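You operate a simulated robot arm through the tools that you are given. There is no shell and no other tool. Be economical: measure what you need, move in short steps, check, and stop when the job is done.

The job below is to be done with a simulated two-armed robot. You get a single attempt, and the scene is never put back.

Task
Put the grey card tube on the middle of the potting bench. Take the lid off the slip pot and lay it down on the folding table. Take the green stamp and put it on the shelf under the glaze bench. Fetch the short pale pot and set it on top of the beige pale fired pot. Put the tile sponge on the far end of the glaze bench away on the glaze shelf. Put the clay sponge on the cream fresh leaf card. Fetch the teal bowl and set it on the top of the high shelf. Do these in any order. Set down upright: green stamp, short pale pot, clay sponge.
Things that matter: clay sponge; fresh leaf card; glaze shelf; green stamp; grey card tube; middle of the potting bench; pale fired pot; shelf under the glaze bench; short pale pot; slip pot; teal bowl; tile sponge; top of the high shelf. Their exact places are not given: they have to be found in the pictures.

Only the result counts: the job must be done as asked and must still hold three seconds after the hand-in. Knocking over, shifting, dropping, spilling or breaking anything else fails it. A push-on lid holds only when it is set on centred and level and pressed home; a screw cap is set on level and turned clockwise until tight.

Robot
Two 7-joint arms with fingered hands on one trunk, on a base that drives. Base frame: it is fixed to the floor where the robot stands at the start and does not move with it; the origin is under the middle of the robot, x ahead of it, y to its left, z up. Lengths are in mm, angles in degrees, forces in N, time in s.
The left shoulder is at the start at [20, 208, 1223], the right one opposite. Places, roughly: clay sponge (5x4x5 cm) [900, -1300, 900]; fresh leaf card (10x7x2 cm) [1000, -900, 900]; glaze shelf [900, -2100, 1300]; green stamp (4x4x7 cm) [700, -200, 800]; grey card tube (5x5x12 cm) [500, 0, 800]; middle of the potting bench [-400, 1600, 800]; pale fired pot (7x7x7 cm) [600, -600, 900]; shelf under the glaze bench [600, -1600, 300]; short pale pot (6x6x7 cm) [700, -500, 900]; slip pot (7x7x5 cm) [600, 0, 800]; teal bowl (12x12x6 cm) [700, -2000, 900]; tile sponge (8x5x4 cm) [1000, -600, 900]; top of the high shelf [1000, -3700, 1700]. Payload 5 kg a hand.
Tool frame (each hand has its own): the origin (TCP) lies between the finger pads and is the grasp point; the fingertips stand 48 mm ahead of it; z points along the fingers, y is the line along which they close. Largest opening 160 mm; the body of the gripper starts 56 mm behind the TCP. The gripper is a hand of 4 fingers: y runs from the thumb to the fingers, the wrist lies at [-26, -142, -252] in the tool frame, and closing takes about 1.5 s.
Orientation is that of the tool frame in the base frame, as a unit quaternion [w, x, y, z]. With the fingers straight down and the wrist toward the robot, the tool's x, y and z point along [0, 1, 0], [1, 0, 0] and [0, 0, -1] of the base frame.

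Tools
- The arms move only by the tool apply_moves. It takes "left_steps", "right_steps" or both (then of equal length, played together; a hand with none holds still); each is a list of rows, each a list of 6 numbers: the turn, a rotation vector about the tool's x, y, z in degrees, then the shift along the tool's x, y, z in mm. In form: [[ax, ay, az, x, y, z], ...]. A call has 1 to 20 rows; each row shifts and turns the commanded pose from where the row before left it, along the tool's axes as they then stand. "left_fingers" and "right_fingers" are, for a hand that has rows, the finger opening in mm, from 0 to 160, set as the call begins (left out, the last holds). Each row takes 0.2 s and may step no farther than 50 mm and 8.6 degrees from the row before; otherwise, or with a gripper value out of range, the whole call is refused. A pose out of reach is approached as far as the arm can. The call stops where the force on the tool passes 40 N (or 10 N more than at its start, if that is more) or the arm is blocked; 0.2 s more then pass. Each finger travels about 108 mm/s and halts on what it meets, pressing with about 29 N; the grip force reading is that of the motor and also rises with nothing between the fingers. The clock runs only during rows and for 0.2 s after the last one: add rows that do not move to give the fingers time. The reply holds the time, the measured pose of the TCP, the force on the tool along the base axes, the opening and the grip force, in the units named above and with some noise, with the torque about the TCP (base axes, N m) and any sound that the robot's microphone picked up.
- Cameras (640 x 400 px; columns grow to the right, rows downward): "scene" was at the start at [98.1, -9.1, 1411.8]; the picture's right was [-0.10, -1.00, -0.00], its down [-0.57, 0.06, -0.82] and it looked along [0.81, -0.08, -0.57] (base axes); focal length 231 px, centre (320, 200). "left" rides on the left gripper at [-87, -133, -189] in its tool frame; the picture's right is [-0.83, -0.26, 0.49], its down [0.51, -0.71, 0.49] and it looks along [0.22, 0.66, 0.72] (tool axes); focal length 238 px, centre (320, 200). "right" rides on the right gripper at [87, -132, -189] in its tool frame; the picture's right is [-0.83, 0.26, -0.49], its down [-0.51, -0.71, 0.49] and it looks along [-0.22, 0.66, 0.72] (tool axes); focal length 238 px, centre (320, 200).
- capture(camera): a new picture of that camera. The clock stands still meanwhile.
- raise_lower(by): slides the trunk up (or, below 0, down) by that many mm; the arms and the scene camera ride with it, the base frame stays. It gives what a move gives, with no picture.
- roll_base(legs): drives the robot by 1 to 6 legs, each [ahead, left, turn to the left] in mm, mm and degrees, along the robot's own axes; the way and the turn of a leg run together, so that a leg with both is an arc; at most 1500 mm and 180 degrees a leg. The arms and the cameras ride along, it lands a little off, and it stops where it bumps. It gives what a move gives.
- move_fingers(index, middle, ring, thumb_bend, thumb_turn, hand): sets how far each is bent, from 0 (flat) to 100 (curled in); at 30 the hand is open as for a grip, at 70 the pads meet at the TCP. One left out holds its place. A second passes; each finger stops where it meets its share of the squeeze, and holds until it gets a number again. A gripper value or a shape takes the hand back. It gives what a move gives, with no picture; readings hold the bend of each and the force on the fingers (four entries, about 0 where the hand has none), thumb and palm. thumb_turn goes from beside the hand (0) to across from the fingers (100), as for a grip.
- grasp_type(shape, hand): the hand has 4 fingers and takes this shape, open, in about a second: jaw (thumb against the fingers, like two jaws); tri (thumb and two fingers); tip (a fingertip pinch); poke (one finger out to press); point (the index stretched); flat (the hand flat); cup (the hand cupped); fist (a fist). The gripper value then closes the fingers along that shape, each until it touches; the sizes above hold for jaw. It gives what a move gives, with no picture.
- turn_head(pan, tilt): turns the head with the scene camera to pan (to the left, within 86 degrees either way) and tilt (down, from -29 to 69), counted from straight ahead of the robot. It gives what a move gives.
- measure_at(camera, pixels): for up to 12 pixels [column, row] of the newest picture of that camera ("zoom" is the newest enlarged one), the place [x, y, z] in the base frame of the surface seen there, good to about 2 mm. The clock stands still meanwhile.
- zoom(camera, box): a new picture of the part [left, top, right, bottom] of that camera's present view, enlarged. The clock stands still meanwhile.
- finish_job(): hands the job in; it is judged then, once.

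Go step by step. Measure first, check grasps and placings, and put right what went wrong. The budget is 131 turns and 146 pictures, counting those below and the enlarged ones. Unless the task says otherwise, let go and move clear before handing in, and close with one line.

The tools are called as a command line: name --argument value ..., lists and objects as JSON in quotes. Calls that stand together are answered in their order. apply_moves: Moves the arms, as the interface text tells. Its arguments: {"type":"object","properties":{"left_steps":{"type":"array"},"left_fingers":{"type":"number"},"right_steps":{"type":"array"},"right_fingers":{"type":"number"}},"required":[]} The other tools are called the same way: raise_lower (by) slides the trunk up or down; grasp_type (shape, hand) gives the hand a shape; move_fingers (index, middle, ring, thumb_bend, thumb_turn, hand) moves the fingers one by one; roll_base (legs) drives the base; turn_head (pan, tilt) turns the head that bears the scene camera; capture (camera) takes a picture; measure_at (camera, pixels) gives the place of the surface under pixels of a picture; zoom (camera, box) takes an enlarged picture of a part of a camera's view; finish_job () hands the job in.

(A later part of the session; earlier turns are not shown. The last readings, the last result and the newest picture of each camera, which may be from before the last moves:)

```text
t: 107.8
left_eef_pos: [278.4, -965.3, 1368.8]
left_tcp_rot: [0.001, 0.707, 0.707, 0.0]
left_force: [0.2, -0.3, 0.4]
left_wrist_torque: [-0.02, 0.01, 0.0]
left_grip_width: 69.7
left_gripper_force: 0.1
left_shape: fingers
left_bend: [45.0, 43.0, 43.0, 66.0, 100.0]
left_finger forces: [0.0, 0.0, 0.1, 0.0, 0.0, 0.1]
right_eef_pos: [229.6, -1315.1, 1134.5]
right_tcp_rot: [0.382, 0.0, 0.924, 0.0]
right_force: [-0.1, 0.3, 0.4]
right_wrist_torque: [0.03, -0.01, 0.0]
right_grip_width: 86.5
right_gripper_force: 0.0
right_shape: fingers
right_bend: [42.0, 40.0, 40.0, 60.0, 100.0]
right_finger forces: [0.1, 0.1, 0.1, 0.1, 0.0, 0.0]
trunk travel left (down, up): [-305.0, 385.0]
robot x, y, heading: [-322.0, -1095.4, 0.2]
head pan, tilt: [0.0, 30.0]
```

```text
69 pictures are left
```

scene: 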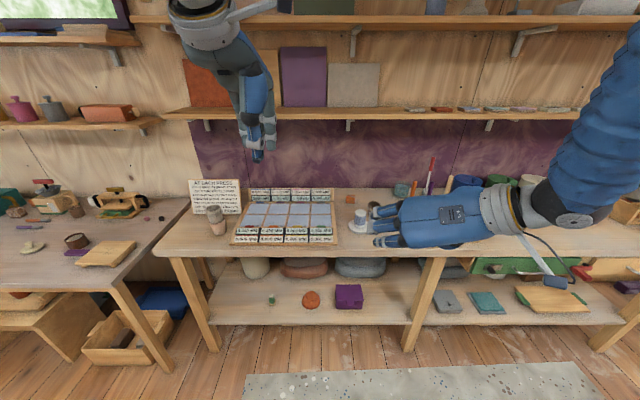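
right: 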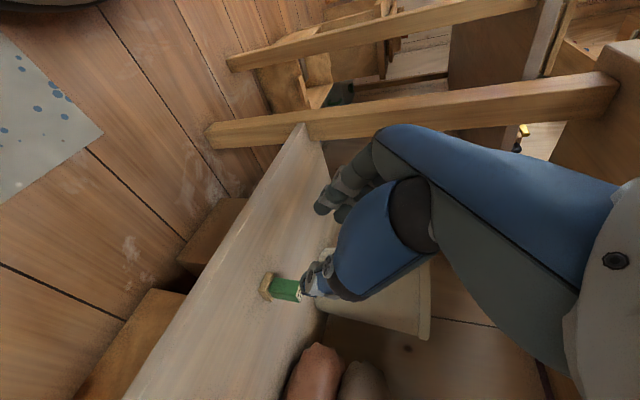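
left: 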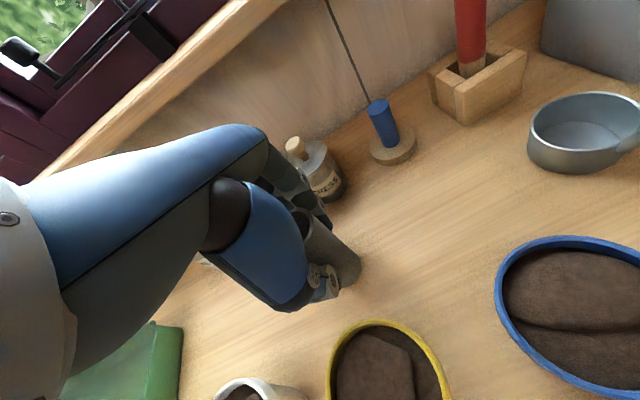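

zoom --camera "scene" --box '[180, 165, 420, 260]'

zoom --camera "scene" --box '[340, 150, 640, 300]'

```text
2.67 times, centred on (300, 212) of scene
```

zoom: 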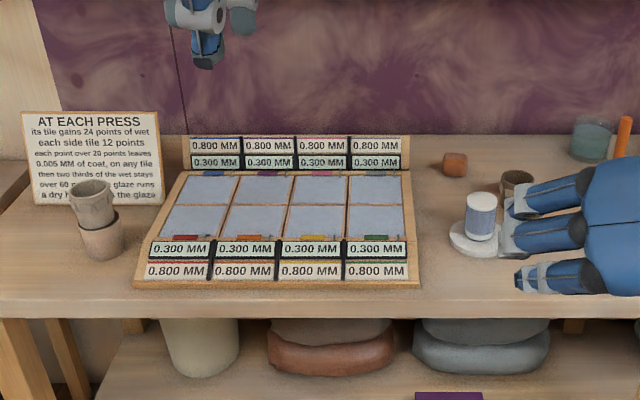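

```text
2.13 times, centred on (490, 225) of scene
```

zoom: 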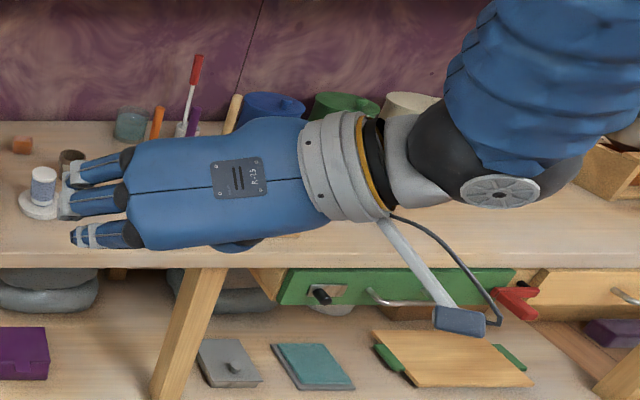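

measure_at --camera "scene" --pixels '[[350, 198], [402, 190], [358, 225], [262, 194], [310, 194], [254, 218], [285, 240], [330, 178], [190, 200], [374, 208], [345, 245], [480, 110]]'

apply_moves --right_steps '[[0, 0, 0, -35, 0, -35], [0, 0, 0, -35, 0, -35], [0, 0, 0, -35, 0, -35], [0, 0, 0, -35, 0, -35]]' --left_steps '[[0, 0, 0, 40, 0, 0], [0, 0, 0, 40, 0, 0], [0, 0, 0, 40, 0, 0], [0, 0, 0, 40, 0, 0]]'

turn_head --pan -10 --tilt 25

capture --camera "scene"

```text
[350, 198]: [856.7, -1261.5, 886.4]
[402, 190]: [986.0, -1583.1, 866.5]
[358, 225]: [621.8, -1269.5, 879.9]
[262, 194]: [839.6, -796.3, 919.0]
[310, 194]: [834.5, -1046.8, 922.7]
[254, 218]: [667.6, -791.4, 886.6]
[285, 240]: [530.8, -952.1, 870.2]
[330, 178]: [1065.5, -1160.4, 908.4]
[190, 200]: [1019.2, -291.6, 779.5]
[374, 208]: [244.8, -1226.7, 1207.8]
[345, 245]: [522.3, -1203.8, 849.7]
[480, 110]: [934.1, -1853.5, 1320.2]
```

```text
t: 108.8
left_eef_pos: [277.6, -804.3, 1370.2]
left_tcp_rot: [0.0, 0.707, 0.707, -0.001]
left_force: [-0.1, 0.3, 0.7]
left_wrist_torque: [0.01, 0.01, 0.01]
left_grip_width: 69.4
left_gripper_force: 0.0
left_shape: fingers
left_bend: [45.0, 43.0, 43.0, 66.0, 100.0]
left_finger forces: [0.0, 0.1, 0.1, 0.0, 0.0, 0.0]
right_eef_pos: [240.6, -1325.5, 1325.5]
right_tcp_rot: [0.381, 0.0, 0.924, 0.001]
right_force: [0.1, 0.9, -1.0]
right_wrist_torque: [-0.04, -0.07, -0.03]
right_grip_width: 86.3
right_gripper_force: 0.0
right_shape: fingers
right_bend: [42.0, 40.0, 40.0, 60.0, 100.0]
right_finger forces: [0.0, 0.1, 0.1, 0.1, 0.1, 0.0]
right hand out of reach, approached as far as the arm can: row 4
trunk travel left (down, up): [-305.0, 385.0]
robot x, y, heading: [-323.7, -1095.6, 0.1]
head pan, tilt: [0.0, 30.0]
```

```text
t: 109.5
left_eef_pos: [277.9, -805.7, 1370.6]
left_tcp_rot: [0.002, 0.707, 0.707, 0.001]
left_force: [0.1, -0.7, -0.2]
left_wrist_torque: [-0.01, 0.0, -0.01]
left_grip_width: 69.5
left_gripper_force: 0.0
left_shape: fingers
left_bend: [45.0, 43.0, 43.0, 66.0, 100.0]
left_finger forces: [0.0, 0.0, 0.1, 0.0, 0.1, 0.0]
right_eef_pos: [241.5, -1327.2, 1325.0]
right_tcp_rot: [0.382, 0.0, 0.924, 0.001]
right_force: [0.1, 0.8, -0.3]
right_wrist_torque: [0.04, 0.0, 0.03]
right_grip_width: 86.7
right_gripper_force: 0.1
right_shape: fingers
right_bend: [42.0, 40.0, 40.0, 60.0, 100.0]
right_finger forces: [0.0, 0.0, 0.0, 0.0, 0.1, 0.1]
trunk travel left (down, up): [-305.0, 385.0]
robot x, y, heading: [-320.3, -1093.8, 0.1]
head pan, tilt: [-10.0, 25.0]
```

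```text
66 pictures are left
```

scene: 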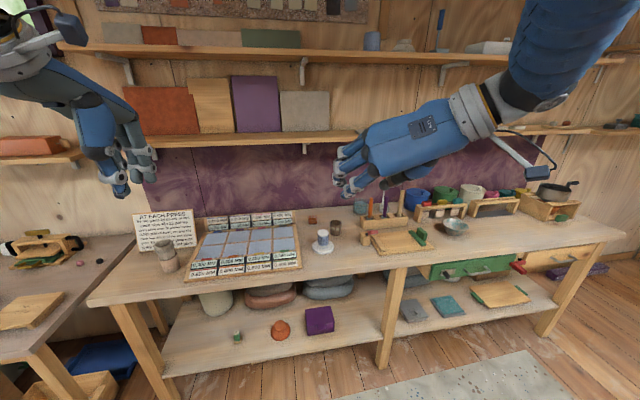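

raise_lower --by 250

roll_base --legs '[[200, 250, 0]]'

turn_head --pan 0 --tilt 42

capture --camera "scene"

```text
t: 112.1
left_eef_pos: [277.0, -803.8, 1619.5]
left_tcp_rot: [0.0, 0.707, 0.707, 0.0]
left_force: [-0.9, 0.8, 0.2]
left_wrist_torque: [-0.01, 0.01, 0.0]
left_grip_width: 69.5
left_gripper_force: 0.0
left_shape: fingers
left_bend: [45.0, 43.0, 43.0, 66.0, 100.0]
left_finger forces: [0.0, 0.0, 0.0, 0.0, 0.1, 0.0]
right_eef_pos: [240.3, -1326.8, 1574.9]
right_tcp_rot: [0.382, -0.001, 0.924, 0.002]
right_force: [1.7, 0.2, 0.0]
right_wrist_torque: [0.03, 0.0, 0.0]
right_grip_width: 86.5
right_gripper_force: 0.0
right_shape: fingers
right_bend: [42.0, 40.0, 40.0, 60.0, 100.0]
right_finger forces: [0.0, 0.1, 0.1, 0.1, 0.0, 0.1]
trunk travel left (down, up): [-555.0, 135.0]
robot x, y, heading: [-320.1, -1095.2, -0.1]
head pan, tilt: [-10.0, 25.0]
```

```text
t: 114.3
left_eef_pos: [477.5, -558.1, 1621.8]
left_tcp_rot: [0.001, 0.708, 0.706, 0.001]
left_force: [-0.1, 0.2, 1.0]
left_wrist_torque: [0.06, -0.04, -0.01]
left_grip_width: 69.5
left_gripper_force: 0.0
left_shape: fingers
left_bend: [45.0, 43.0, 43.0, 66.0, 100.0]
left_finger forces: [0.0, 0.1, 0.0, 0.0, 0.0, 0.0]
right_eef_pos: [438.2, -1078.3, 1576.0]
right_tcp_rot: [0.382, 0.0, 0.924, 0.001]
right_force: [-0.8, -0.5, 0.6]
right_wrist_torque: [0.05, -0.05, 0.04]
right_grip_width: 86.7
right_gripper_force: 0.1
right_shape: fingers
right_bend: [42.0, 40.0, 40.0, 60.0, 100.0]
right_finger forces: [0.0, 0.0, 0.0, 0.0, 0.0, 0.0]
trunk travel left (down, up): [-555.0, 135.0]
robot x, y, heading: [-122.3, -842.9, 0.0]
head pan, tilt: [-10.0, 25.0]
```

```text
t: 115.1
left_eef_pos: [478.3, -554.4, 1618.4]
left_tcp_rot: [0.001, 0.707, 0.708, 0.0]
left_force: [0.7, 0.5, -0.8]
left_wrist_torque: [-0.07, 0.02, -0.01]
left_grip_width: 69.4
left_gripper_force: 0.0
left_shape: fingers
left_bend: [45.0, 43.0, 43.0, 66.0, 100.0]
left_finger forces: [0.0, 0.0, 0.0, 0.0, 0.0, 0.0]
right_eef_pos: [440.5, -1075.7, 1575.2]
right_tcp_rot: [0.382, 0.001, 0.924, 0.001]
right_force: [0.2, 0.1, -0.2]
right_wrist_torque: [-0.05, 0.04, -0.01]
right_grip_width: 86.4
right_gripper_force: 0.0
right_shape: fingers
right_bend: [42.0, 40.0, 40.0, 60.0, 100.0]
right_finger forces: [0.0, 0.0, 0.0, 0.0, 0.0, 0.0]
trunk travel left (down, up): [-555.0, 135.0]
robot x, y, heading: [-124.7, -846.6, 0.1]
head pan, tilt: [0.0, 42.0]
```

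```text
65 pictures are left
```

scene: 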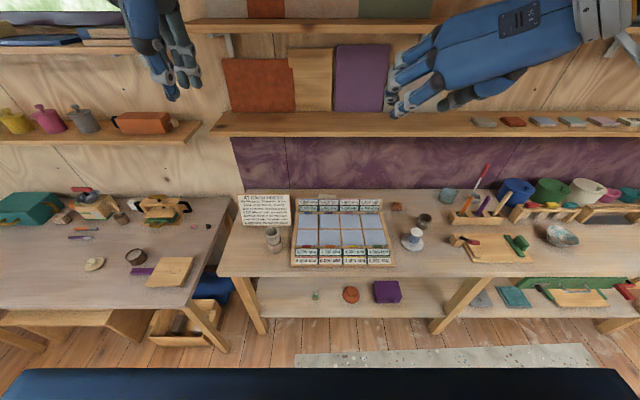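

zoom --camera "scene" --box '[225, 175, 425, 285]'

zoom --camera "scene" --box '[440, 90, 640, 310]'

```text
3.20 times, centred on (325, 230) of scene
```

zoom: 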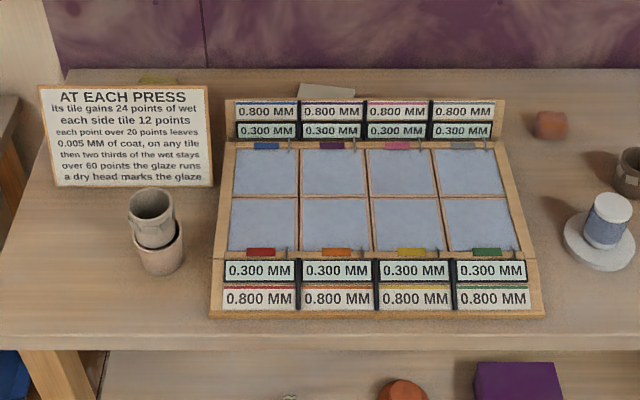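

```text
1.82 times, centred on (540, 200) of scene
```

zoom: 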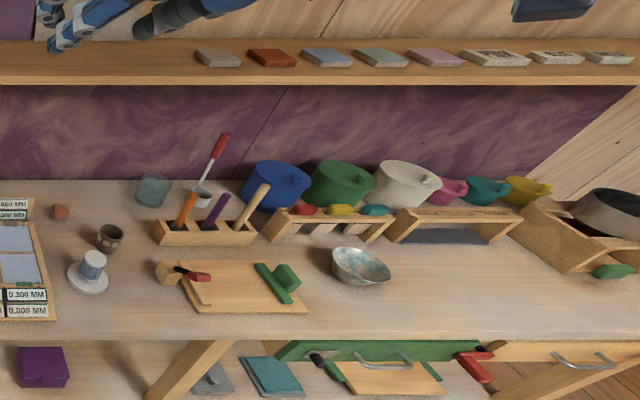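

zoom --camera "scene" --box '[225, 175, 345, 245]'

```text
5.33 times, centred on (285, 210) of scene
```

zoom: 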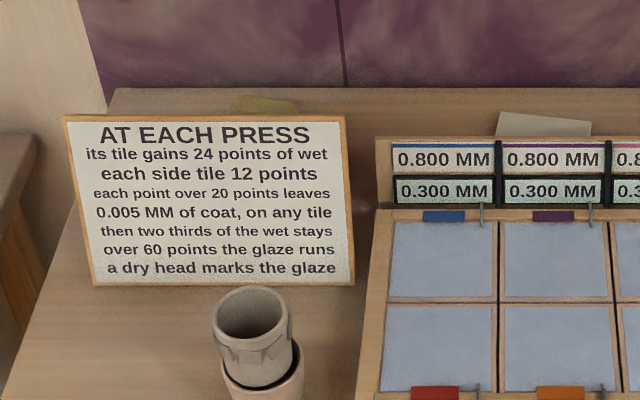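

measure_at --camera "zoom" --pixels '[[265, 105], [245, 103], [290, 108], [66, 118], [342, 118], [95, 283], [500, 118], [587, 125], [545, 128], [420, 140], [150, 95], [600, 105]]'

measure_at --camera "scene" --pixels '[[260, 136], [400, 134], [470, 136], [620, 136], [396, 207], [396, 203], [412, 240], [560, 225], [560, 245], [620, 122], [300, 115]]'

```text
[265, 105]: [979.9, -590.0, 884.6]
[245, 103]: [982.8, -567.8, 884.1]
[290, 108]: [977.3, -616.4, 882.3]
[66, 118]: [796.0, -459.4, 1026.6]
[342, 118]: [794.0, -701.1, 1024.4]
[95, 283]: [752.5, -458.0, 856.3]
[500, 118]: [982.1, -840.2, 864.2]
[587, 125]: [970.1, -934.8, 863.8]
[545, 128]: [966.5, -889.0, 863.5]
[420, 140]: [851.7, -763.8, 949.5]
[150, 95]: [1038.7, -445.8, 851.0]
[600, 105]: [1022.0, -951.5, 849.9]
```

```text
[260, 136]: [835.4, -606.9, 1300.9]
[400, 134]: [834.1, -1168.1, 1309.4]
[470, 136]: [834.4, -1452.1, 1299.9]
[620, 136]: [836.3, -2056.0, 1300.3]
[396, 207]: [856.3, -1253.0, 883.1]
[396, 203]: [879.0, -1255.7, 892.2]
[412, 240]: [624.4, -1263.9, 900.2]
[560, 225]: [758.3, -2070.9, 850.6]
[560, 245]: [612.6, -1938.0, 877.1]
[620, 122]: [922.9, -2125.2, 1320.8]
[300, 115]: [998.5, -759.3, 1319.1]
```

raise_lower --by -250

apply_moves --left_steps '[[0, 0, 8, 0, 0, 0], [0, 0, 8, 0, 0, 0], [0, 0, 8, 0, 0, 0], [0, 0, 8, 0, 0, 0], [0, 0, 8, 0, 0, 0], [0, 0, 8, 0, 0, 0], [0, 0, 8, 0, 0, 0], [0, 0, 8, 0, 0, 0], [0, 0, 8, 0, 0, 0], [0, 0, 8, 0, 0, 0], [0, 0, 8, 0, 0, 0], [0, 0, 2, 0, 0, 0], [0, 7.5, 0, 0, 0, 0], [0, 7.5, 0, 0, 0, 0], [0, 7.5, 0, 0, 0, 0], [0, 7.5, 0, 0, 0, 0]]' --left_fingers 130

```text
t: 117.7
left_eef_pos: [478.8, -555.7, 1369.9]
left_tcp_rot: [0.002, 0.708, 0.707, 0.001]
left_force: [0.6, -0.5, 0.5]
left_wrist_torque: [0.0, 0.01, -0.01]
left_grip_width: 69.8
left_gripper_force: 0.1
left_shape: fingers
left_bend: [45.0, 43.0, 43.0, 66.0, 100.0]
left_finger forces: [0.1, 0.0, 0.1, 0.1, 0.0, 0.1]
right_eef_pos: [439.5, -1077.6, 1324.6]
right_tcp_rot: [0.382, 0.0, 0.924, 0.001]
right_force: [-0.6, 0.1, 0.2]
right_wrist_torque: [-0.02, -0.01, 0.01]
right_grip_width: 86.8
right_gripper_force: 0.0
right_shape: fingers
right_bend: [42.0, 40.0, 40.0, 60.0, 100.0]
right_finger forces: [0.0, 0.0, 0.0, 0.1, 0.0, 0.1]
trunk travel left (down, up): [-305.0, 385.0]
robot x, y, heading: [-124.2, -845.2, 0.3]
head pan, tilt: [0.0, 42.0]
```

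```text
t: 121.0
left_eef_pos: [477.1, -556.4, 1370.8]
left_tcp_rot: [0.001, 0.965, 0.0, 0.262]
left_force: [-0.3, 1.2, -0.1]
left_wrist_torque: [-0.02, -0.06, 0.0]
left_grip_width: 129.9
left_gripper_force: 0.0
left_shape: jaw
left_bend: [26.0, 34.0, 32.0, 50.0, 99.0]
left_finger forces: [0.1, 0.1, 0.0, 0.0, 0.0, 0.0]
right_eef_pos: [438.6, -1076.9, 1326.5]
right_tcp_rot: [0.383, 0.001, 0.924, 0.001]
right_force: [-0.1, 0.1, 1.2]
right_wrist_torque: [-0.01, -0.05, -0.03]
right_grip_width: 86.9
right_gripper_force: 0.0
right_shape: fingers
right_bend: [42.0, 40.0, 40.0, 60.0, 100.0]
right_finger forces: [0.0, 0.1, 0.0, 0.0, 0.0, 0.0]
trunk travel left (down, up): [-305.0, 385.0]
robot x, y, heading: [-122.3, -848.8, 0.1]
head pan, tilt: [0.0, 42.0]
```

roll_base --legs '[[230, 0, 0]]'

apply_moves --left_steps '[[0, -8, 0, 0, 0, 0], [0, 0, 0, -3.7, 6, 41.7], [0, 0, 0, -3.7, 6, 41.7], [0, 0, 0, -3.7, 6, 41.7], [0, 0, 0, -3.7, 6, 41.7], [0, 0, 0, -3.7, 6, 41.7], [0, 0, 0, -3.7, 6, 41.7]]'

turn_head --pan 20 --tilt 30

capture --camera "left"

capture --camera "scene"

```text
t: 122.8
left_eef_pos: [705.1, -555.1, 1370.6]
left_tcp_rot: [0.002, 0.966, 0.0, 0.259]
left_force: [1.4, 0.4, -0.4]
left_wrist_torque: [0.0, 0.04, -0.03]
left_grip_width: 129.5
left_gripper_force: 0.0
left_shape: jaw
left_bend: [26.0, 34.0, 32.0, 50.0, 99.0]
left_finger forces: [0.0, 0.1, 0.0, 0.0, 0.0, 0.0]
right_eef_pos: [668.0, -1076.6, 1324.4]
right_tcp_rot: [0.382, -0.001, 0.924, 0.0]
right_force: [1.0, 0.2, -1.4]
right_wrist_torque: [0.01, 0.04, 0.02]
right_grip_width: 86.4
right_gripper_force: 0.1
right_shape: fingers
right_bend: [42.0, 40.0, 40.0, 60.0, 100.0]
right_finger forces: [0.0, 0.1, 0.1, 0.0, 0.0, 0.0]
trunk travel left (down, up): [-305.0, 385.0]
robot x, y, heading: [107.2, -846.3, -0.1]
head pan, tilt: [0.0, 42.0]
```

```text
t: 124.4
left_eef_pos: [778.6, -591.4, 1126.7]
left_tcp_rot: [0.001, 0.982, 0.001, 0.191]
left_force: [1.2, -0.1, 1.3]
left_wrist_torque: [0.01, 0.17, -0.06]
left_grip_width: 130.0
left_gripper_force: 0.0
left_shape: jaw
left_bend: [26.0, 34.0, 32.0, 50.0, 99.0]
left_finger forces: [0.0, 0.0, 0.1, 0.1, 0.0, 0.1]
right_eef_pos: [668.2, -1075.3, 1323.8]
right_tcp_rot: [0.382, -0.001, 0.924, 0.001]
right_force: [1.3, 1.4, -0.3]
right_wrist_torque: [-0.03, 0.08, 0.02]
right_grip_width: 86.7
right_gripper_force: 0.1
right_shape: fingers
right_bend: [42.0, 40.0, 40.0, 60.0, 100.0]
right_finger forces: [0.0, 0.0, 0.1, 0.0, 0.0, 0.0]
trunk travel left (down, up): [-305.0, 385.0]
robot x, y, heading: [106.6, -848.8, 0.1]
head pan, tilt: [0.0, 42.0]
```

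```text
t: 125.2
left_eef_pos: [777.1, -590.5, 1128.8]
left_tcp_rot: [0.001, 0.982, 0.001, 0.191]
left_force: [0.2, 0.2, -0.2]
left_wrist_torque: [0.0, -0.02, 0.06]
left_grip_width: 129.9
left_gripper_force: 0.0
left_shape: jaw
left_bend: [26.0, 34.0, 32.0, 50.0, 99.0]
left_finger forces: [0.0, 0.0, 0.0, 0.0, 0.1, 0.1]
right_eef_pos: [667.2, -1076.8, 1325.6]
right_tcp_rot: [0.382, 0.001, 0.924, 0.001]
right_force: [0.9, 0.3, -0.5]
right_wrist_torque: [0.03, -0.01, -0.03]
right_grip_width: 86.5
right_gripper_force: 0.0
right_shape: fingers
right_bend: [42.0, 40.0, 40.0, 60.0, 100.0]
right_finger forces: [0.0, 0.0, 0.0, 0.0, 0.0, 0.0]
trunk travel left (down, up): [-305.0, 385.0]
robot x, y, heading: [108.7, -846.3, 0.2]
head pan, tilt: [20.0, 30.0]
```

```text
61 pictures are left
```

left: 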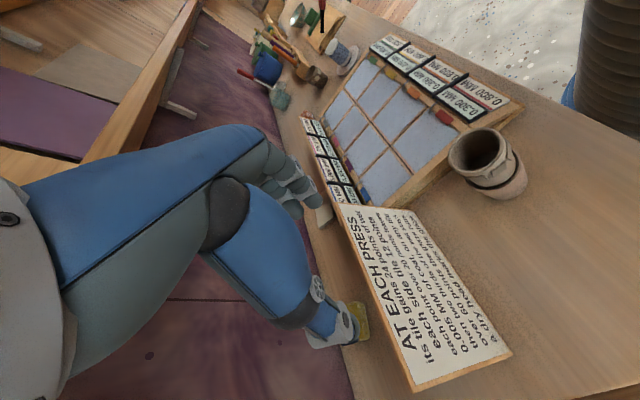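

```text
60 pictures are left
```

scene: 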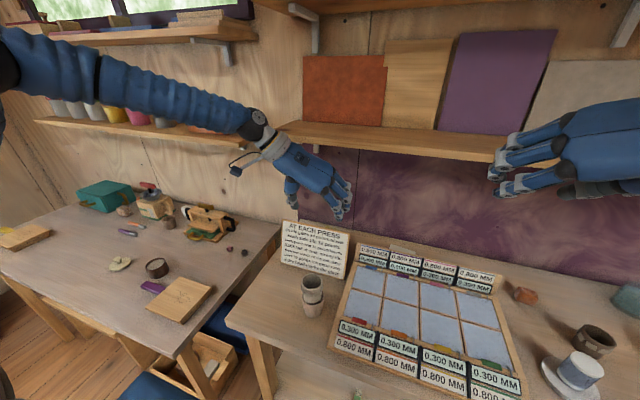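

measure_at --camera "left" --pixels '[[361, 305], [361, 320], [358, 340], [366, 330], [355, 310], [364, 338], [325, 215], [318, 195], [412, 385], [340, 206]]'

zoom --camera "left" --box '[290, 180, 430, 400]'

```text
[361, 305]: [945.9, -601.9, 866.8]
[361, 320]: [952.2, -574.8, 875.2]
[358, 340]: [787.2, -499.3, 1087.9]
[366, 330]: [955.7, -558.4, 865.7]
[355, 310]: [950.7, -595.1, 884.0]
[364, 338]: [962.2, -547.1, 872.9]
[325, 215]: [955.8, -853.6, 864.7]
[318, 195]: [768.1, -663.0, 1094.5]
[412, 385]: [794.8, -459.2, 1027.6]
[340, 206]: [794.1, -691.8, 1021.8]
```

```text
1.82 times, centred on (360, 290) of left
```

zoom: 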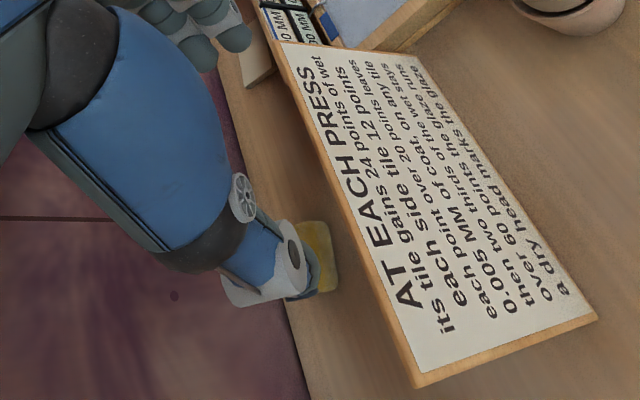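

apply_moves --left_steps '[[0, 0, 0, 14.6, -1, 25.3], [0, 0, 0, 13.7, 0, 46], [0, 0, 0, 13.7, 0, 46], [0, 0, 0, 10.2, 0, 41.8], [0, 0, 0, 10.2, 0, 41.8], [0, 0, 0, 18, 0, 28.9], [0, 0, 0, 18, 0, 28.9], [0, 0, 0, 0, 0, 0]]'

capture --camera "left"

zoom --camera "scene" --box '[210, 110, 410, 300]'

```text
t: 127.0
left_eef_pos: [965.6, -590.0, 927.9]
left_tcp_rot: [0.001, 0.982, 0.0, 0.191]
left_force: [-0.5, 0.7, 0.8]
left_wrist_torque: [0.0, -0.03, 0.02]
left_grip_width: 129.9
left_gripper_force: 0.0
left_shape: jaw
left_bend: [26.0, 34.0, 32.0, 50.0, 99.0]
left_finger forces: [0.1, 0.1, 0.0, 0.1, 0.0, 0.1]
right_eef_pos: [665.4, -1075.6, 1324.4]
right_tcp_rot: [0.383, -0.001, 0.924, 0.001]
right_force: [-1.0, -1.0, 0.0]
right_wrist_torque: [-0.02, -0.04, -0.01]
right_grip_width: 86.5
right_gripper_force: 0.1
right_shape: fingers
right_bend: [42.0, 40.0, 40.0, 60.0, 100.0]
right_finger forces: [0.1, 0.0, 0.1, 0.1, 0.1, 0.0]
trunk travel left (down, up): [-305.0, 385.0]
robot x, y, heading: [107.6, -847.5, 0.1]
head pan, tilt: [20.0, 30.0]
```

```text
58 pictures are left
```

left: 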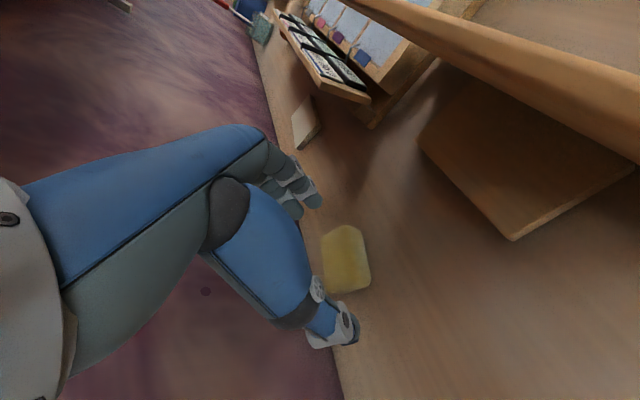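

```text
2.11 times, centred on (310, 205) of scene
```

zoom: 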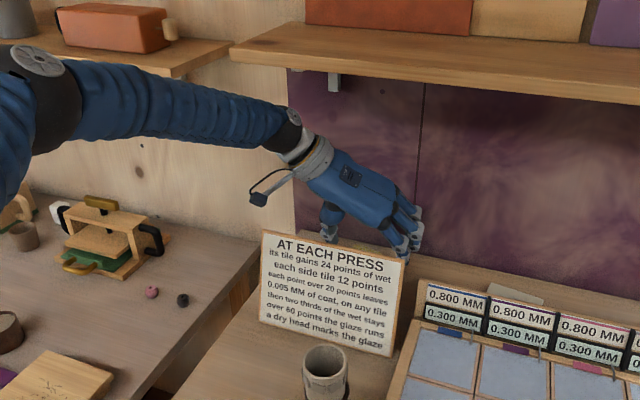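

measure_at --camera "left" --pixels '[[325, 238], [357, 229], [368, 262], [368, 287], [332, 287], [345, 258], [305, 195], [350, 330]]'

```text
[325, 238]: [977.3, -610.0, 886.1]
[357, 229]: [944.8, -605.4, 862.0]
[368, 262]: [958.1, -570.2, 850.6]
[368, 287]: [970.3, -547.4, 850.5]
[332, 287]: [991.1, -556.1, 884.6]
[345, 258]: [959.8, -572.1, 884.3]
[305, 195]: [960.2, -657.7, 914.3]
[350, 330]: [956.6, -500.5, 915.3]
```

apply_moves --left_steps '[[0, 0, 0, -5.7, -6, 7.4], [0, 0, 0, -5.7, 0, 7.4], [0, 0, 0, 0, 0, 0]]'

apply_moves --left_steps '[[0, 0, 0, 0, 0, 0], [0, 0, 0, 0, 0, 0], [0, 0, 0, 0, 0, 0], [0, 0, 0, 0, 0, 0], [0, 0, 0, 0, 0, 0], [0, 0, 0, 0, 0, 0], [0, 0, 0, 0, 0, 0]]' --left_fingers 50

capture --camera "left"

```text
t: 127.8
left_eef_pos: [962.2, -584.9, 908.8]
left_tcp_rot: [0.001, 0.981, 0.001, 0.192]
left_force: [0.2, 0.8, 0.2]
left_wrist_torque: [0.01, -0.02, 0.0]
left_grip_width: 129.8
left_gripper_force: 0.0
left_shape: jaw
left_bend: [26.0, 34.0, 32.0, 50.0, 99.0]
left_finger forces: [0.0, 0.0, 0.1, 0.1, 0.1, 0.0]
right_eef_pos: [667.3, -1076.4, 1324.8]
right_tcp_rot: [0.382, 0.0, 0.924, 0.001]
right_force: [-0.1, 0.4, -0.7]
right_wrist_torque: [-0.03, -0.03, -0.01]
right_grip_width: 86.5
right_gripper_force: 0.1
right_shape: fingers
right_bend: [42.0, 40.0, 40.0, 60.0, 100.0]
right_finger forces: [0.0, 0.1, 0.1, 0.0, 0.1, 0.0]
trunk travel left (down, up): [-305.0, 385.0]
robot x, y, heading: [107.5, -846.5, -0.0]
head pan, tilt: [20.0, 30.0]
```

```text
t: 129.4
left_eef_pos: [962.0, -583.8, 908.1]
left_tcp_rot: [0.001, 0.981, 0.001, 0.192]
left_force: [-0.4, -0.2, 0.6]
left_wrist_torque: [0.01, 0.02, 0.0]
left_grip_width: 66.5
left_gripper_force: 28.6
left_shape: jaw
left_bend: [74.0, 47.0, 50.0, 72.0, 100.0]
left_finger forces: [15.7, 9.1, 0.0, 0.1, 24.4, 0.1]
right_eef_pos: [668.5, -1076.9, 1324.4]
right_tcp_rot: [0.382, -0.001, 0.924, 0.001]
right_force: [0.3, -0.4, 1.1]
right_wrist_torque: [-0.01, 0.06, 0.01]
right_grip_width: 86.5
right_gripper_force: 0.0
right_shape: fingers
right_bend: [42.0, 40.0, 40.0, 60.0, 100.0]
right_finger forces: [0.1, 0.0, 0.1, 0.1, 0.0, 0.0]
trunk travel left (down, up): [-305.0, 385.0]
robot x, y, heading: [108.2, -844.6, -0.1]
head pan, tilt: [20.0, 30.0]
```

```text
56 pictures are left
```

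left: 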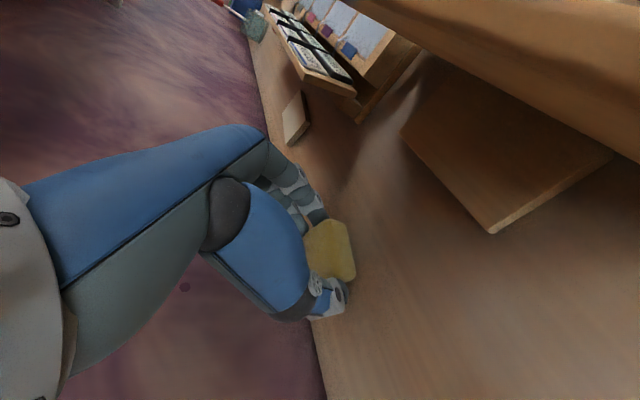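

measure_at --camera "left" --pixels '[[283, 112], [299, 94], [309, 128], [290, 145], [296, 120]]'

apply_moves --left_steps '[[0, 0, 0, 6.4, 0, -15.8], [0, 0, 0, -16.6, 0, -28.3], [0, 0, 0, -16.6, 0, -28.3], [0, 0, 0, -7.8, 0, -47.4], [0, 0, 0, -7.8, 0, -47.4], [0, 8, 0, 0, 0, 0], [0, 8, 0, 0, 0, 0], [0, 0, 0, 0, 0, 0]]'

zoom --camera "scene" --box '[210, 110, 410, 300]'

```text
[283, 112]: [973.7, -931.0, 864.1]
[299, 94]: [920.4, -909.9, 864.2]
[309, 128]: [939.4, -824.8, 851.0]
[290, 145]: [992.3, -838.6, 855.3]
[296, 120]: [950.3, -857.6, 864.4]
```

```text
t: 131.2
left_eef_pos: [860.3, -585.1, 1047.8]
left_tcp_rot: [0.001, 0.945, 0.0, 0.326]
left_force: [0.8, -0.4, -0.5]
left_wrist_torque: [0.02, 0.0, -0.02]
left_grip_width: 66.7
left_gripper_force: 28.9
left_shape: jaw
left_bend: [74.0, 47.0, 50.0, 72.0, 100.0]
left_finger forces: [15.5, 9.2, 0.0, 0.1, 24.5, 0.1]
right_eef_pos: [667.6, -1077.8, 1325.1]
right_tcp_rot: [0.382, -0.001, 0.924, 0.001]
right_force: [0.0, -0.6, 0.0]
right_wrist_torque: [0.04, 0.04, 0.0]
right_grip_width: 86.5
right_gripper_force: 0.0
right_shape: fingers
right_bend: [42.0, 40.0, 40.0, 60.0, 100.0]
right_finger forces: [0.0, 0.0, 0.0, 0.1, 0.0, 0.1]
trunk travel left (down, up): [-305.0, 385.0]
robot x, y, heading: [107.2, -845.7, -0.2]
head pan, tilt: [20.0, 30.0]
```

```text
2.11 times, centred on (310, 205) of scene
```

zoom: 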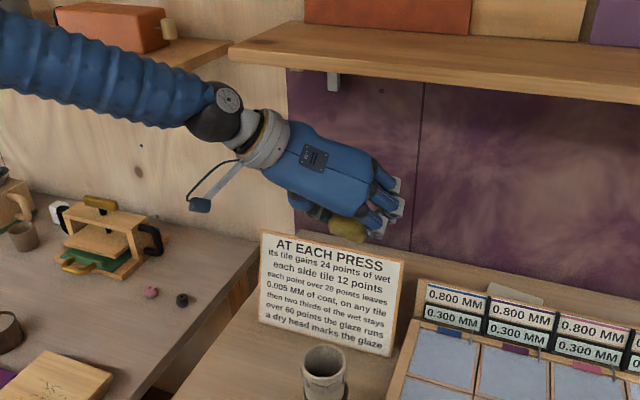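

apply_moves --left_steps '[[0, 0, 0, -0.2, 0, -48.4], [0, 0, 0, -0.2, 0, -48.4], [0, 0, 0, -19.2, 0, -40.4], [0, 0, 0, -19.2, 0, -40.4], [0, 0, 0, -33, 0, -33], [0, 0, 0, -33, 0, -33]]' --right_steps '[[0, 7, 0, 0, 0, 0], [0, 7, 0, 0, 0, 0], [0, 6, 0, 0, 0, 0], [0, 0, 0, 0, 0, 0], [0, 0, 0, 0, 0, 0], [0, 0, 0, 0, 0, 0]]'

roll_base --legs '[[0, -150, 0]]'

turn_head --pan -15 --tilt 35

capture --camera "scene"

capture --camera "right"

```text
t: 132.6
left_eef_pos: [623.5, -584.1, 1177.3]
left_tcp_rot: [0.002, 0.945, 0.001, 0.327]
left_force: [-0.7, 0.9, -0.2]
left_wrist_torque: [-0.05, -0.08, 0.02]
left_grip_width: 66.9
left_gripper_force: 28.7
left_shape: jaw
left_bend: [74.0, 47.0, 50.0, 72.0, 100.0]
left_finger forces: [15.8, 9.5, 0.0, 0.0, 24.9, 0.0]
right_eef_pos: [664.7, -1075.8, 1326.8]
right_tcp_rot: [0.217, 0.0, 0.976, 0.0]
right_force: [-0.6, 1.1, 0.9]
right_wrist_torque: [-0.12, -0.1, -0.04]
right_grip_width: 86.6
right_gripper_force: 0.0
right_shape: fingers
right_bend: [42.0, 40.0, 40.0, 60.0, 100.0]
right_finger forces: [0.0, 0.1, 0.0, 0.0, 0.0, 0.1]
trunk travel left (down, up): [-305.0, 385.0]
robot x, y, heading: [105.6, -846.3, -0.2]
head pan, tilt: [20.0, 30.0]
```

```text
t: 134.0
left_eef_pos: [625.8, -735.1, 1175.8]
left_tcp_rot: [0.0, 0.945, 0.0, 0.326]
left_force: [0.3, -0.8, 0.1]
left_wrist_torque: [0.12, 0.0, 0.05]
left_grip_width: 66.9
left_gripper_force: 29.3
left_shape: jaw
left_bend: [74.0, 47.0, 50.0, 72.0, 100.0]
left_finger forces: [15.8, 9.5, 0.0, 0.0, 24.9, 0.0]
right_eef_pos: [667.0, -1226.9, 1325.9]
right_tcp_rot: [0.217, 0.0, 0.976, 0.001]
right_force: [0.1, -1.3, -0.7]
right_wrist_torque: [0.13, -0.02, 0.0]
right_grip_width: 86.5
right_gripper_force: 0.2
right_shape: fingers
right_bend: [42.0, 40.0, 40.0, 60.0, 100.0]
right_finger forces: [0.0, 0.0, 0.0, 0.0, 0.1, 0.0]
trunk travel left (down, up): [-305.0, 385.0]
robot x, y, heading: [107.4, -996.2, 0.3]
head pan, tilt: [20.0, 30.0]
```

```text
t: 135.0
left_eef_pos: [625.5, -732.9, 1176.2]
left_tcp_rot: [0.002, 0.945, 0.0, 0.326]
left_force: [-0.3, 0.1, -0.7]
left_wrist_torque: [0.06, -0.01, 0.01]
left_grip_width: 66.6
left_gripper_force: 28.9
left_shape: jaw
left_bend: [74.0, 47.0, 50.0, 72.0, 100.0]
left_finger forces: [15.8, 9.4, 0.0, 0.0, 24.9, 0.1]
right_eef_pos: [667.5, -1225.3, 1325.2]
right_tcp_rot: [0.217, -0.001, 0.976, 0.001]
right_force: [0.0, 0.2, 0.4]
right_wrist_torque: [0.02, -0.01, 0.04]
right_grip_width: 86.8
right_gripper_force: 0.0
right_shape: fingers
right_bend: [42.0, 40.0, 40.0, 60.0, 100.0]
right_finger forces: [0.0, 0.0, 0.0, 0.0, 0.0, 0.0]
trunk travel left (down, up): [-305.0, 385.0]
robot x, y, heading: [105.5, -995.0, 0.3]
head pan, tilt: [-15.0, 35.0]
```

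```text
54 pictures are left
```

scene: 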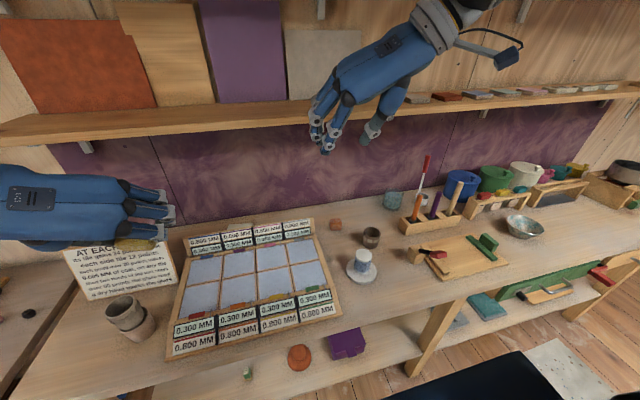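

```text
53 pictures are left
```

right: 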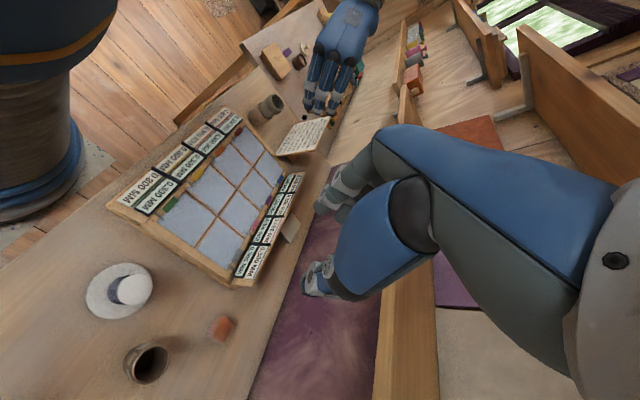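

zoom --camera "right" --box '[190, 200, 310, 350]'

```text
2.67 times, centred on (250, 275) of right
```

zoom: 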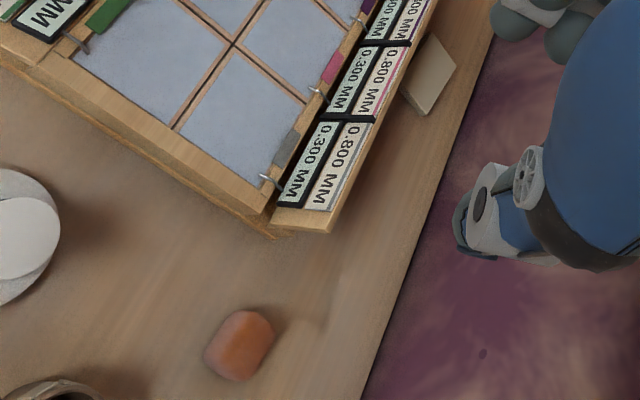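

measure_at --camera "zoom" --pixels '[[237, 313], [272, 325], [270, 355], [245, 379], [208, 355], [245, 335], [225, 365], [260, 365], [432, 38], [456, 65], [430, 115], [404, 92]]'

```text
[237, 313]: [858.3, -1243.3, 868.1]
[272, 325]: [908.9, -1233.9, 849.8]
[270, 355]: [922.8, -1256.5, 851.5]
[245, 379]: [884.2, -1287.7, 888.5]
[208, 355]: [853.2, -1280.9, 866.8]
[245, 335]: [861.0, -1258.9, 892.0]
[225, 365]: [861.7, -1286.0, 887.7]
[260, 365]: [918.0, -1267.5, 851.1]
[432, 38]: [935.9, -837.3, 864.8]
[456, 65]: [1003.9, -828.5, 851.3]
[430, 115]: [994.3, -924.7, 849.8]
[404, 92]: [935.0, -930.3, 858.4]
```

apply_moves --right_steps '[[0, 0, 0, 1.8, -6.7, 40.5], [0, 0, 0, 1.8, -6.7, 40.5], [0, 0, 0, 1.8, -6.7, 40.5], [0, 0, 0, 1.8, -6.7, 40.5], [0, 0, 0, 1.8, -6.7, 40.5], [0, 0, 0, 1.8, -6.5, 40.5], [0, 0, 0, -3.2, 0, 43.8], [0, 0, 0, -3.2, 0, 43.8], [0, 0, 0, -3.2, 0, 43.8], [0, 0, 0, -3.2, 0, 43.8], [0, 0, 0, 0, 0, 0]]' --right_fingers 110

capture --camera "right"

zoom --camera "scene" --box '[270, 140, 450, 290]'

```text
t: 137.4
left_eef_pos: [624.8, -733.1, 1178.0]
left_tcp_rot: [0.001, 0.945, 0.001, 0.326]
left_force: [-1.1, 1.0, -0.3]
left_wrist_torque: [-0.06, -0.02, -0.02]
left_grip_width: 66.8
left_gripper_force: 29.2
left_shape: jaw
left_bend: [74.0, 47.0, 50.0, 72.0, 100.0]
left_finger forces: [15.9, 9.5, 0.0, 0.0, 24.9, 0.1]
right_eef_pos: [846.0, -1265.1, 947.0]
right_tcp_rot: [0.216, -0.001, 0.976, 0.001]
right_force: [-0.1, -3.7, 0.7]
right_wrist_torque: [0.09, -0.04, -0.21]
right_grip_width: 108.6
right_gripper_force: 0.1
right_shape: jaw
right_bend: [27.0, 39.0, 35.0, 60.0, 99.0]
right_finger forces: [0.0, 4.5, 0.0, 0.0, 0.1, 0.0]
trunk travel left (down, up): [-305.0, 385.0]
robot x, y, heading: [105.5, -998.7, 0.6]
head pan, tilt: [-15.0, 35.0]
```

```text
51 pictures are left
```

right: 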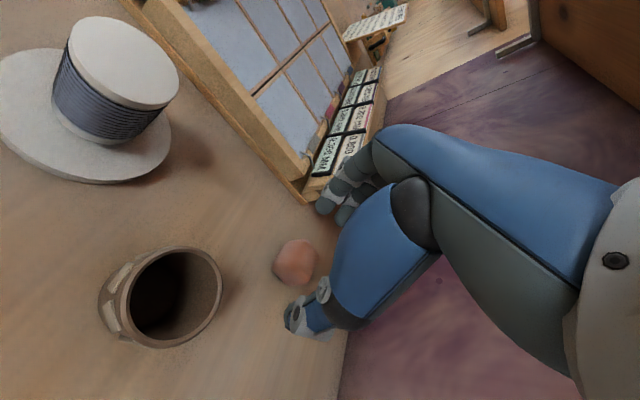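

```text
2.67 times, centred on (360, 215) of scene
```

zoom: 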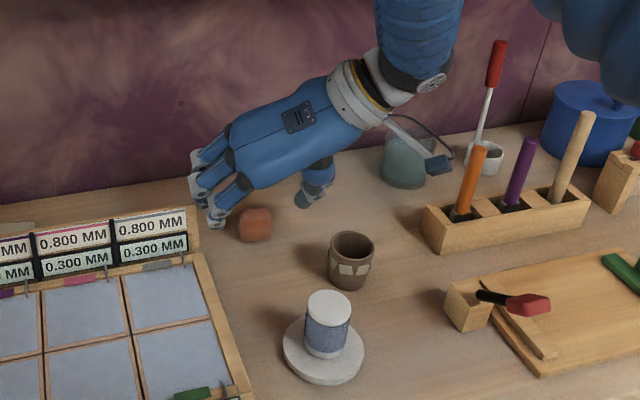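

apply_moves --right_steps '[[0, 0, 0, 0, -8, 0], [0, 0, 0, 0, -7, 0]]'

move_fingers --hand "right" --index 45 --middle 46 --ring 46 --thumb_bend 58

zoom --camera "right" --box '[240, 130, 400, 350]'

```text
t: 138.0
left_eef_pos: [627.2, -734.2, 1177.6]
left_tcp_rot: [0.001, 0.945, 0.0, 0.326]
left_force: [0.1, -0.1, -0.2]
left_wrist_torque: [0.03, 0.0, -0.04]
left_grip_width: 67.0
left_gripper_force: 29.3
left_shape: jaw
left_bend: [74.0, 47.0, 50.0, 72.0, 100.0]
left_finger forces: [15.7, 9.4, 0.0, 0.0, 24.9, 0.0]
right_eef_pos: [846.1, -1279.9, 946.7]
right_tcp_rot: [0.216, -0.001, 0.976, 0.002]
right_force: [-0.1, 0.2, 0.0]
right_wrist_torque: [0.02, 0.03, 0.0]
right_grip_width: 109.5
right_gripper_force: 0.0
right_shape: jaw
right_bend: [27.0, 38.0, 35.0, 60.0, 99.0]
right_finger forces: [0.1, 0.0, 0.0, 0.0, 0.0, 0.1]
trunk travel left (down, up): [-305.0, 385.0]
robot x, y, heading: [106.2, -994.2, 0.0]
head pan, tilt: [-15.0, 35.0]
```

```text
t: 139.0
left_eef_pos: [626.7, -733.4, 1176.5]
left_tcp_rot: [0.001, 0.945, 0.001, 0.326]
left_force: [1.0, 0.0, 0.0]
left_wrist_torque: [0.0, 0.03, 0.01]
left_grip_width: 66.9
left_gripper_force: 29.2
left_shape: jaw
left_bend: [74.0, 47.0, 50.0, 72.0, 100.0]
left_finger forces: [15.8, 9.6, 0.0, 0.0, 24.9, 0.1]
right_eef_pos: [847.2, -1279.8, 946.2]
right_tcp_rot: [0.216, 0.0, 0.976, 0.001]
right_force: [-0.3, 0.3, 0.3]
right_wrist_torque: [0.0, 0.02, 0.0]
right_grip_width: 87.2
right_gripper_force: 0.0
right_shape: fingers
right_bend: [45.0, 46.0, 46.0, 57.0, 99.0]
right_finger forces: [0.0, 0.0, 0.0, 0.0, 0.0, 0.1]
trunk travel left (down, up): [-305.0, 385.0]
robot x, y, heading: [107.4, -995.0, 0.4]
head pan, tilt: [-15.0, 35.0]
```

```text
1.82 times, centred on (320, 240) of right
```

zoom: 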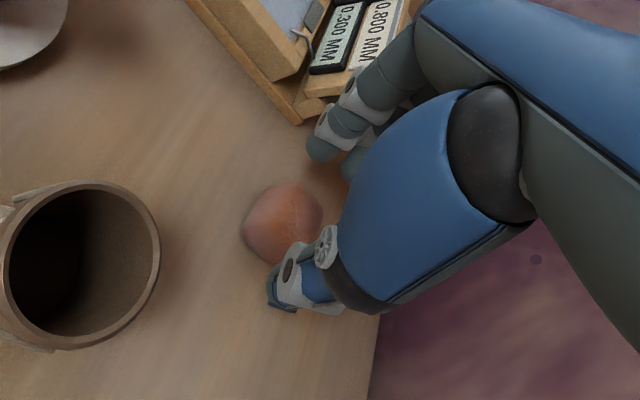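

apply_moves --right_steps '[[0, 0, 0, 0, 5, 0], [0, 0, 0, -1, 0, 15], [0, 0, 0, -1, 0, 15], [0, 0, 0, 0, 0, 13], [0, 0, 0, 0, 0, 0]]'

move_fingers --hand "right" --index 75 --middle 75 --ring 60 --thumb_bend 78

zoom --camera "right" --box '[240, 130, 400, 350]'

```text
t: 140.2
left_eef_pos: [626.1, -734.1, 1177.1]
left_tcp_rot: [0.001, 0.945, 0.0, 0.327]
left_force: [-0.7, 0.2, -1.1]
left_wrist_torque: [0.01, -0.03, 0.02]
left_grip_width: 66.6
left_gripper_force: 29.5
left_shape: jaw
left_bend: [74.0, 47.0, 50.0, 72.0, 100.0]
left_finger forces: [15.7, 9.5, 0.0, 0.1, 24.9, 0.0]
right_eef_pos: [866.6, -1274.5, 908.9]
right_tcp_rot: [0.217, -0.001, 0.976, 0.0]
right_force: [0.3, -0.3, 0.0]
right_wrist_torque: [0.0, -0.06, -0.03]
right_grip_width: 87.1
right_gripper_force: 0.0
right_shape: fingers
right_bend: [45.0, 46.0, 46.0, 57.0, 99.0]
right_finger forces: [0.1, 0.0, 0.0, 0.0, 0.0, 0.0]
trunk travel left (down, up): [-305.0, 385.0]
robot x, y, heading: [106.5, -994.3, 0.1]
head pan, tilt: [-15.0, 35.0]
```

```text
t: 141.2
left_eef_pos: [626.9, -733.2, 1175.8]
left_tcp_rot: [0.001, 0.945, 0.0, 0.326]
left_force: [0.2, 0.5, -0.2]
left_wrist_torque: [-0.01, 0.03, -0.04]
left_grip_width: 66.9
left_gripper_force: 28.8
left_shape: jaw
left_bend: [74.0, 47.0, 50.0, 72.0, 100.0]
left_finger forces: [15.8, 9.5, 0.0, 0.0, 24.9, 0.0]
right_eef_pos: [866.4, -1274.9, 908.4]
right_tcp_rot: [0.216, 0.0, 0.976, 0.001]
right_force: [-0.6, -0.6, 0.1]
right_wrist_torque: [-0.03, 0.02, 0.0]
right_grip_width: 55.6
right_gripper_force: 20.5
right_shape: fingers
right_bend: [46.0, 60.0, 60.0, 71.0, 99.0]
right_finger forces: [13.8, 6.9, 0.0, 0.0, 19.6, 0.1]
trunk travel left (down, up): [-305.0, 385.0]
robot x, y, heading: [107.8, -997.1, -0.0]
head pan, tilt: [-15.0, 35.0]
```

```text
1.82 times, centred on (320, 240) of right
```

zoom: 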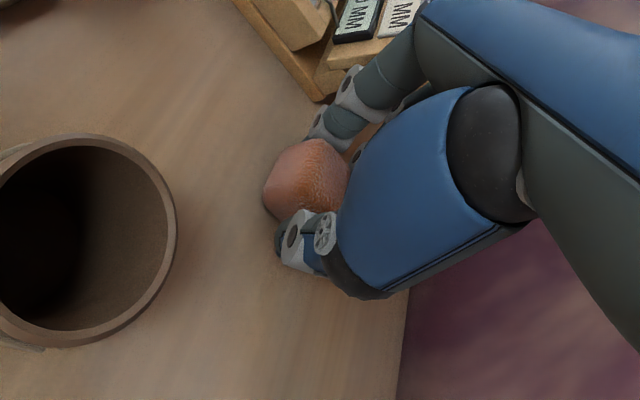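

apply_moves --right_steps '[[0, 0, 0, -3, 0, -6], [0, 0, 0, -18.3, 0, -39.3], [0, 0, 0, -18.3, 0, -39.3], [0, 0, 0, -15.3, 0, -33.3], [0, 0, 0, 0, 40, 0], [0, 0, 0, 0, 45, 0], [0, 0, 0, 0, 45, 0], [0, 0, 0, 0, 45, 0], [0, 0, 0, 0, 45, 0], [0, 0, 0, 0, 45, 0], [0, 0, 0, 0, 45, 0], [0, 0, 0, 0, 45, 0], [0, 0, 0, 0, 0, 0]]'

turn_head --pan 5 --tilt 32

capture --camera "scene"

capture --camera "right"

```text
t: 144.0
left_eef_pos: [628.5, -734.7, 1175.8]
left_tcp_rot: [0.001, 0.945, 0.0, 0.326]
left_force: [-0.2, -0.4, -0.2]
left_wrist_torque: [0.06, 0.0, 0.02]
left_grip_width: 67.0
left_gripper_force: 29.3
left_shape: jaw
left_bend: [74.0, 47.0, 50.0, 72.0, 100.0]
left_finger forces: [15.8, 9.5, 0.0, 0.0, 24.8, 0.0]
right_eef_pos: [865.7, -920.3, 1040.0]
right_tcp_rot: [0.217, -0.001, 0.976, 0.0]
right_force: [1.2, -1.3, -0.4]
right_wrist_torque: [0.07, 0.0, 0.0]
right_grip_width: 55.6
right_gripper_force: 20.2
right_shape: fingers
right_bend: [46.0, 60.0, 60.0, 71.0, 99.0]
right_finger forces: [13.6, 6.9, 0.0, 0.0, 19.7, 0.1]
trunk travel left (down, up): [-305.0, 385.0]
robot x, y, heading: [107.4, -993.5, 0.3]
head pan, tilt: [-15.0, 35.0]
```

```text
t: 144.8
left_eef_pos: [627.0, -733.4, 1175.3]
left_tcp_rot: [0.001, 0.945, 0.0, 0.326]
left_force: [-0.2, 0.0, -0.1]
left_wrist_torque: [-0.01, 0.01, 0.0]
left_grip_width: 66.9
left_gripper_force: 28.8
left_shape: jaw
left_bend: [74.0, 47.0, 50.0, 72.0, 100.0]
left_finger forces: [15.8, 9.5, 0.0, 0.1, 24.8, 0.1]
right_eef_pos: [865.4, -921.3, 1041.3]
right_tcp_rot: [0.216, -0.001, 0.976, 0.001]
right_force: [-0.6, -0.1, -0.4]
right_wrist_torque: [-0.02, -0.02, 0.02]
right_grip_width: 55.5
right_gripper_force: 19.9
right_shape: fingers
right_bend: [46.0, 60.0, 60.0, 71.0, 99.0]
right_finger forces: [13.6, 6.9, 0.0, 0.0, 19.7, 0.0]
trunk travel left (down, up): [-305.0, 385.0]
robot x, y, heading: [106.3, -993.6, 0.3]
head pan, tilt: [5.0, 32.0]
```

```text
47 pictures are left
```

scene: 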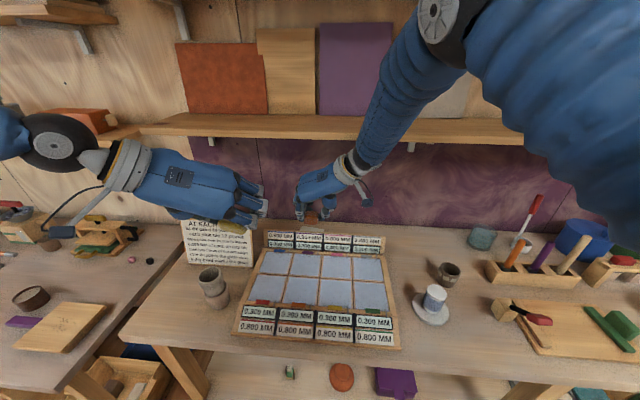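

```text
46 pictures are left
```

right: 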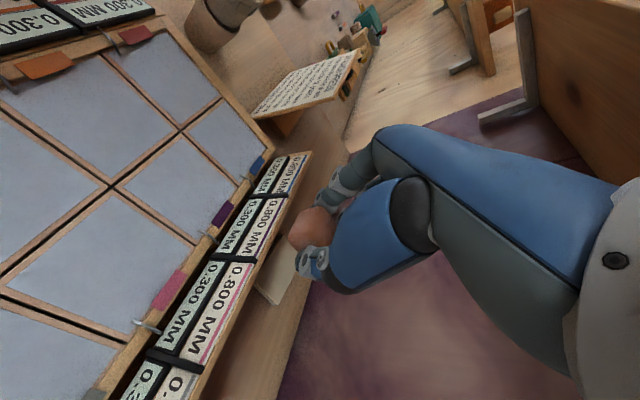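

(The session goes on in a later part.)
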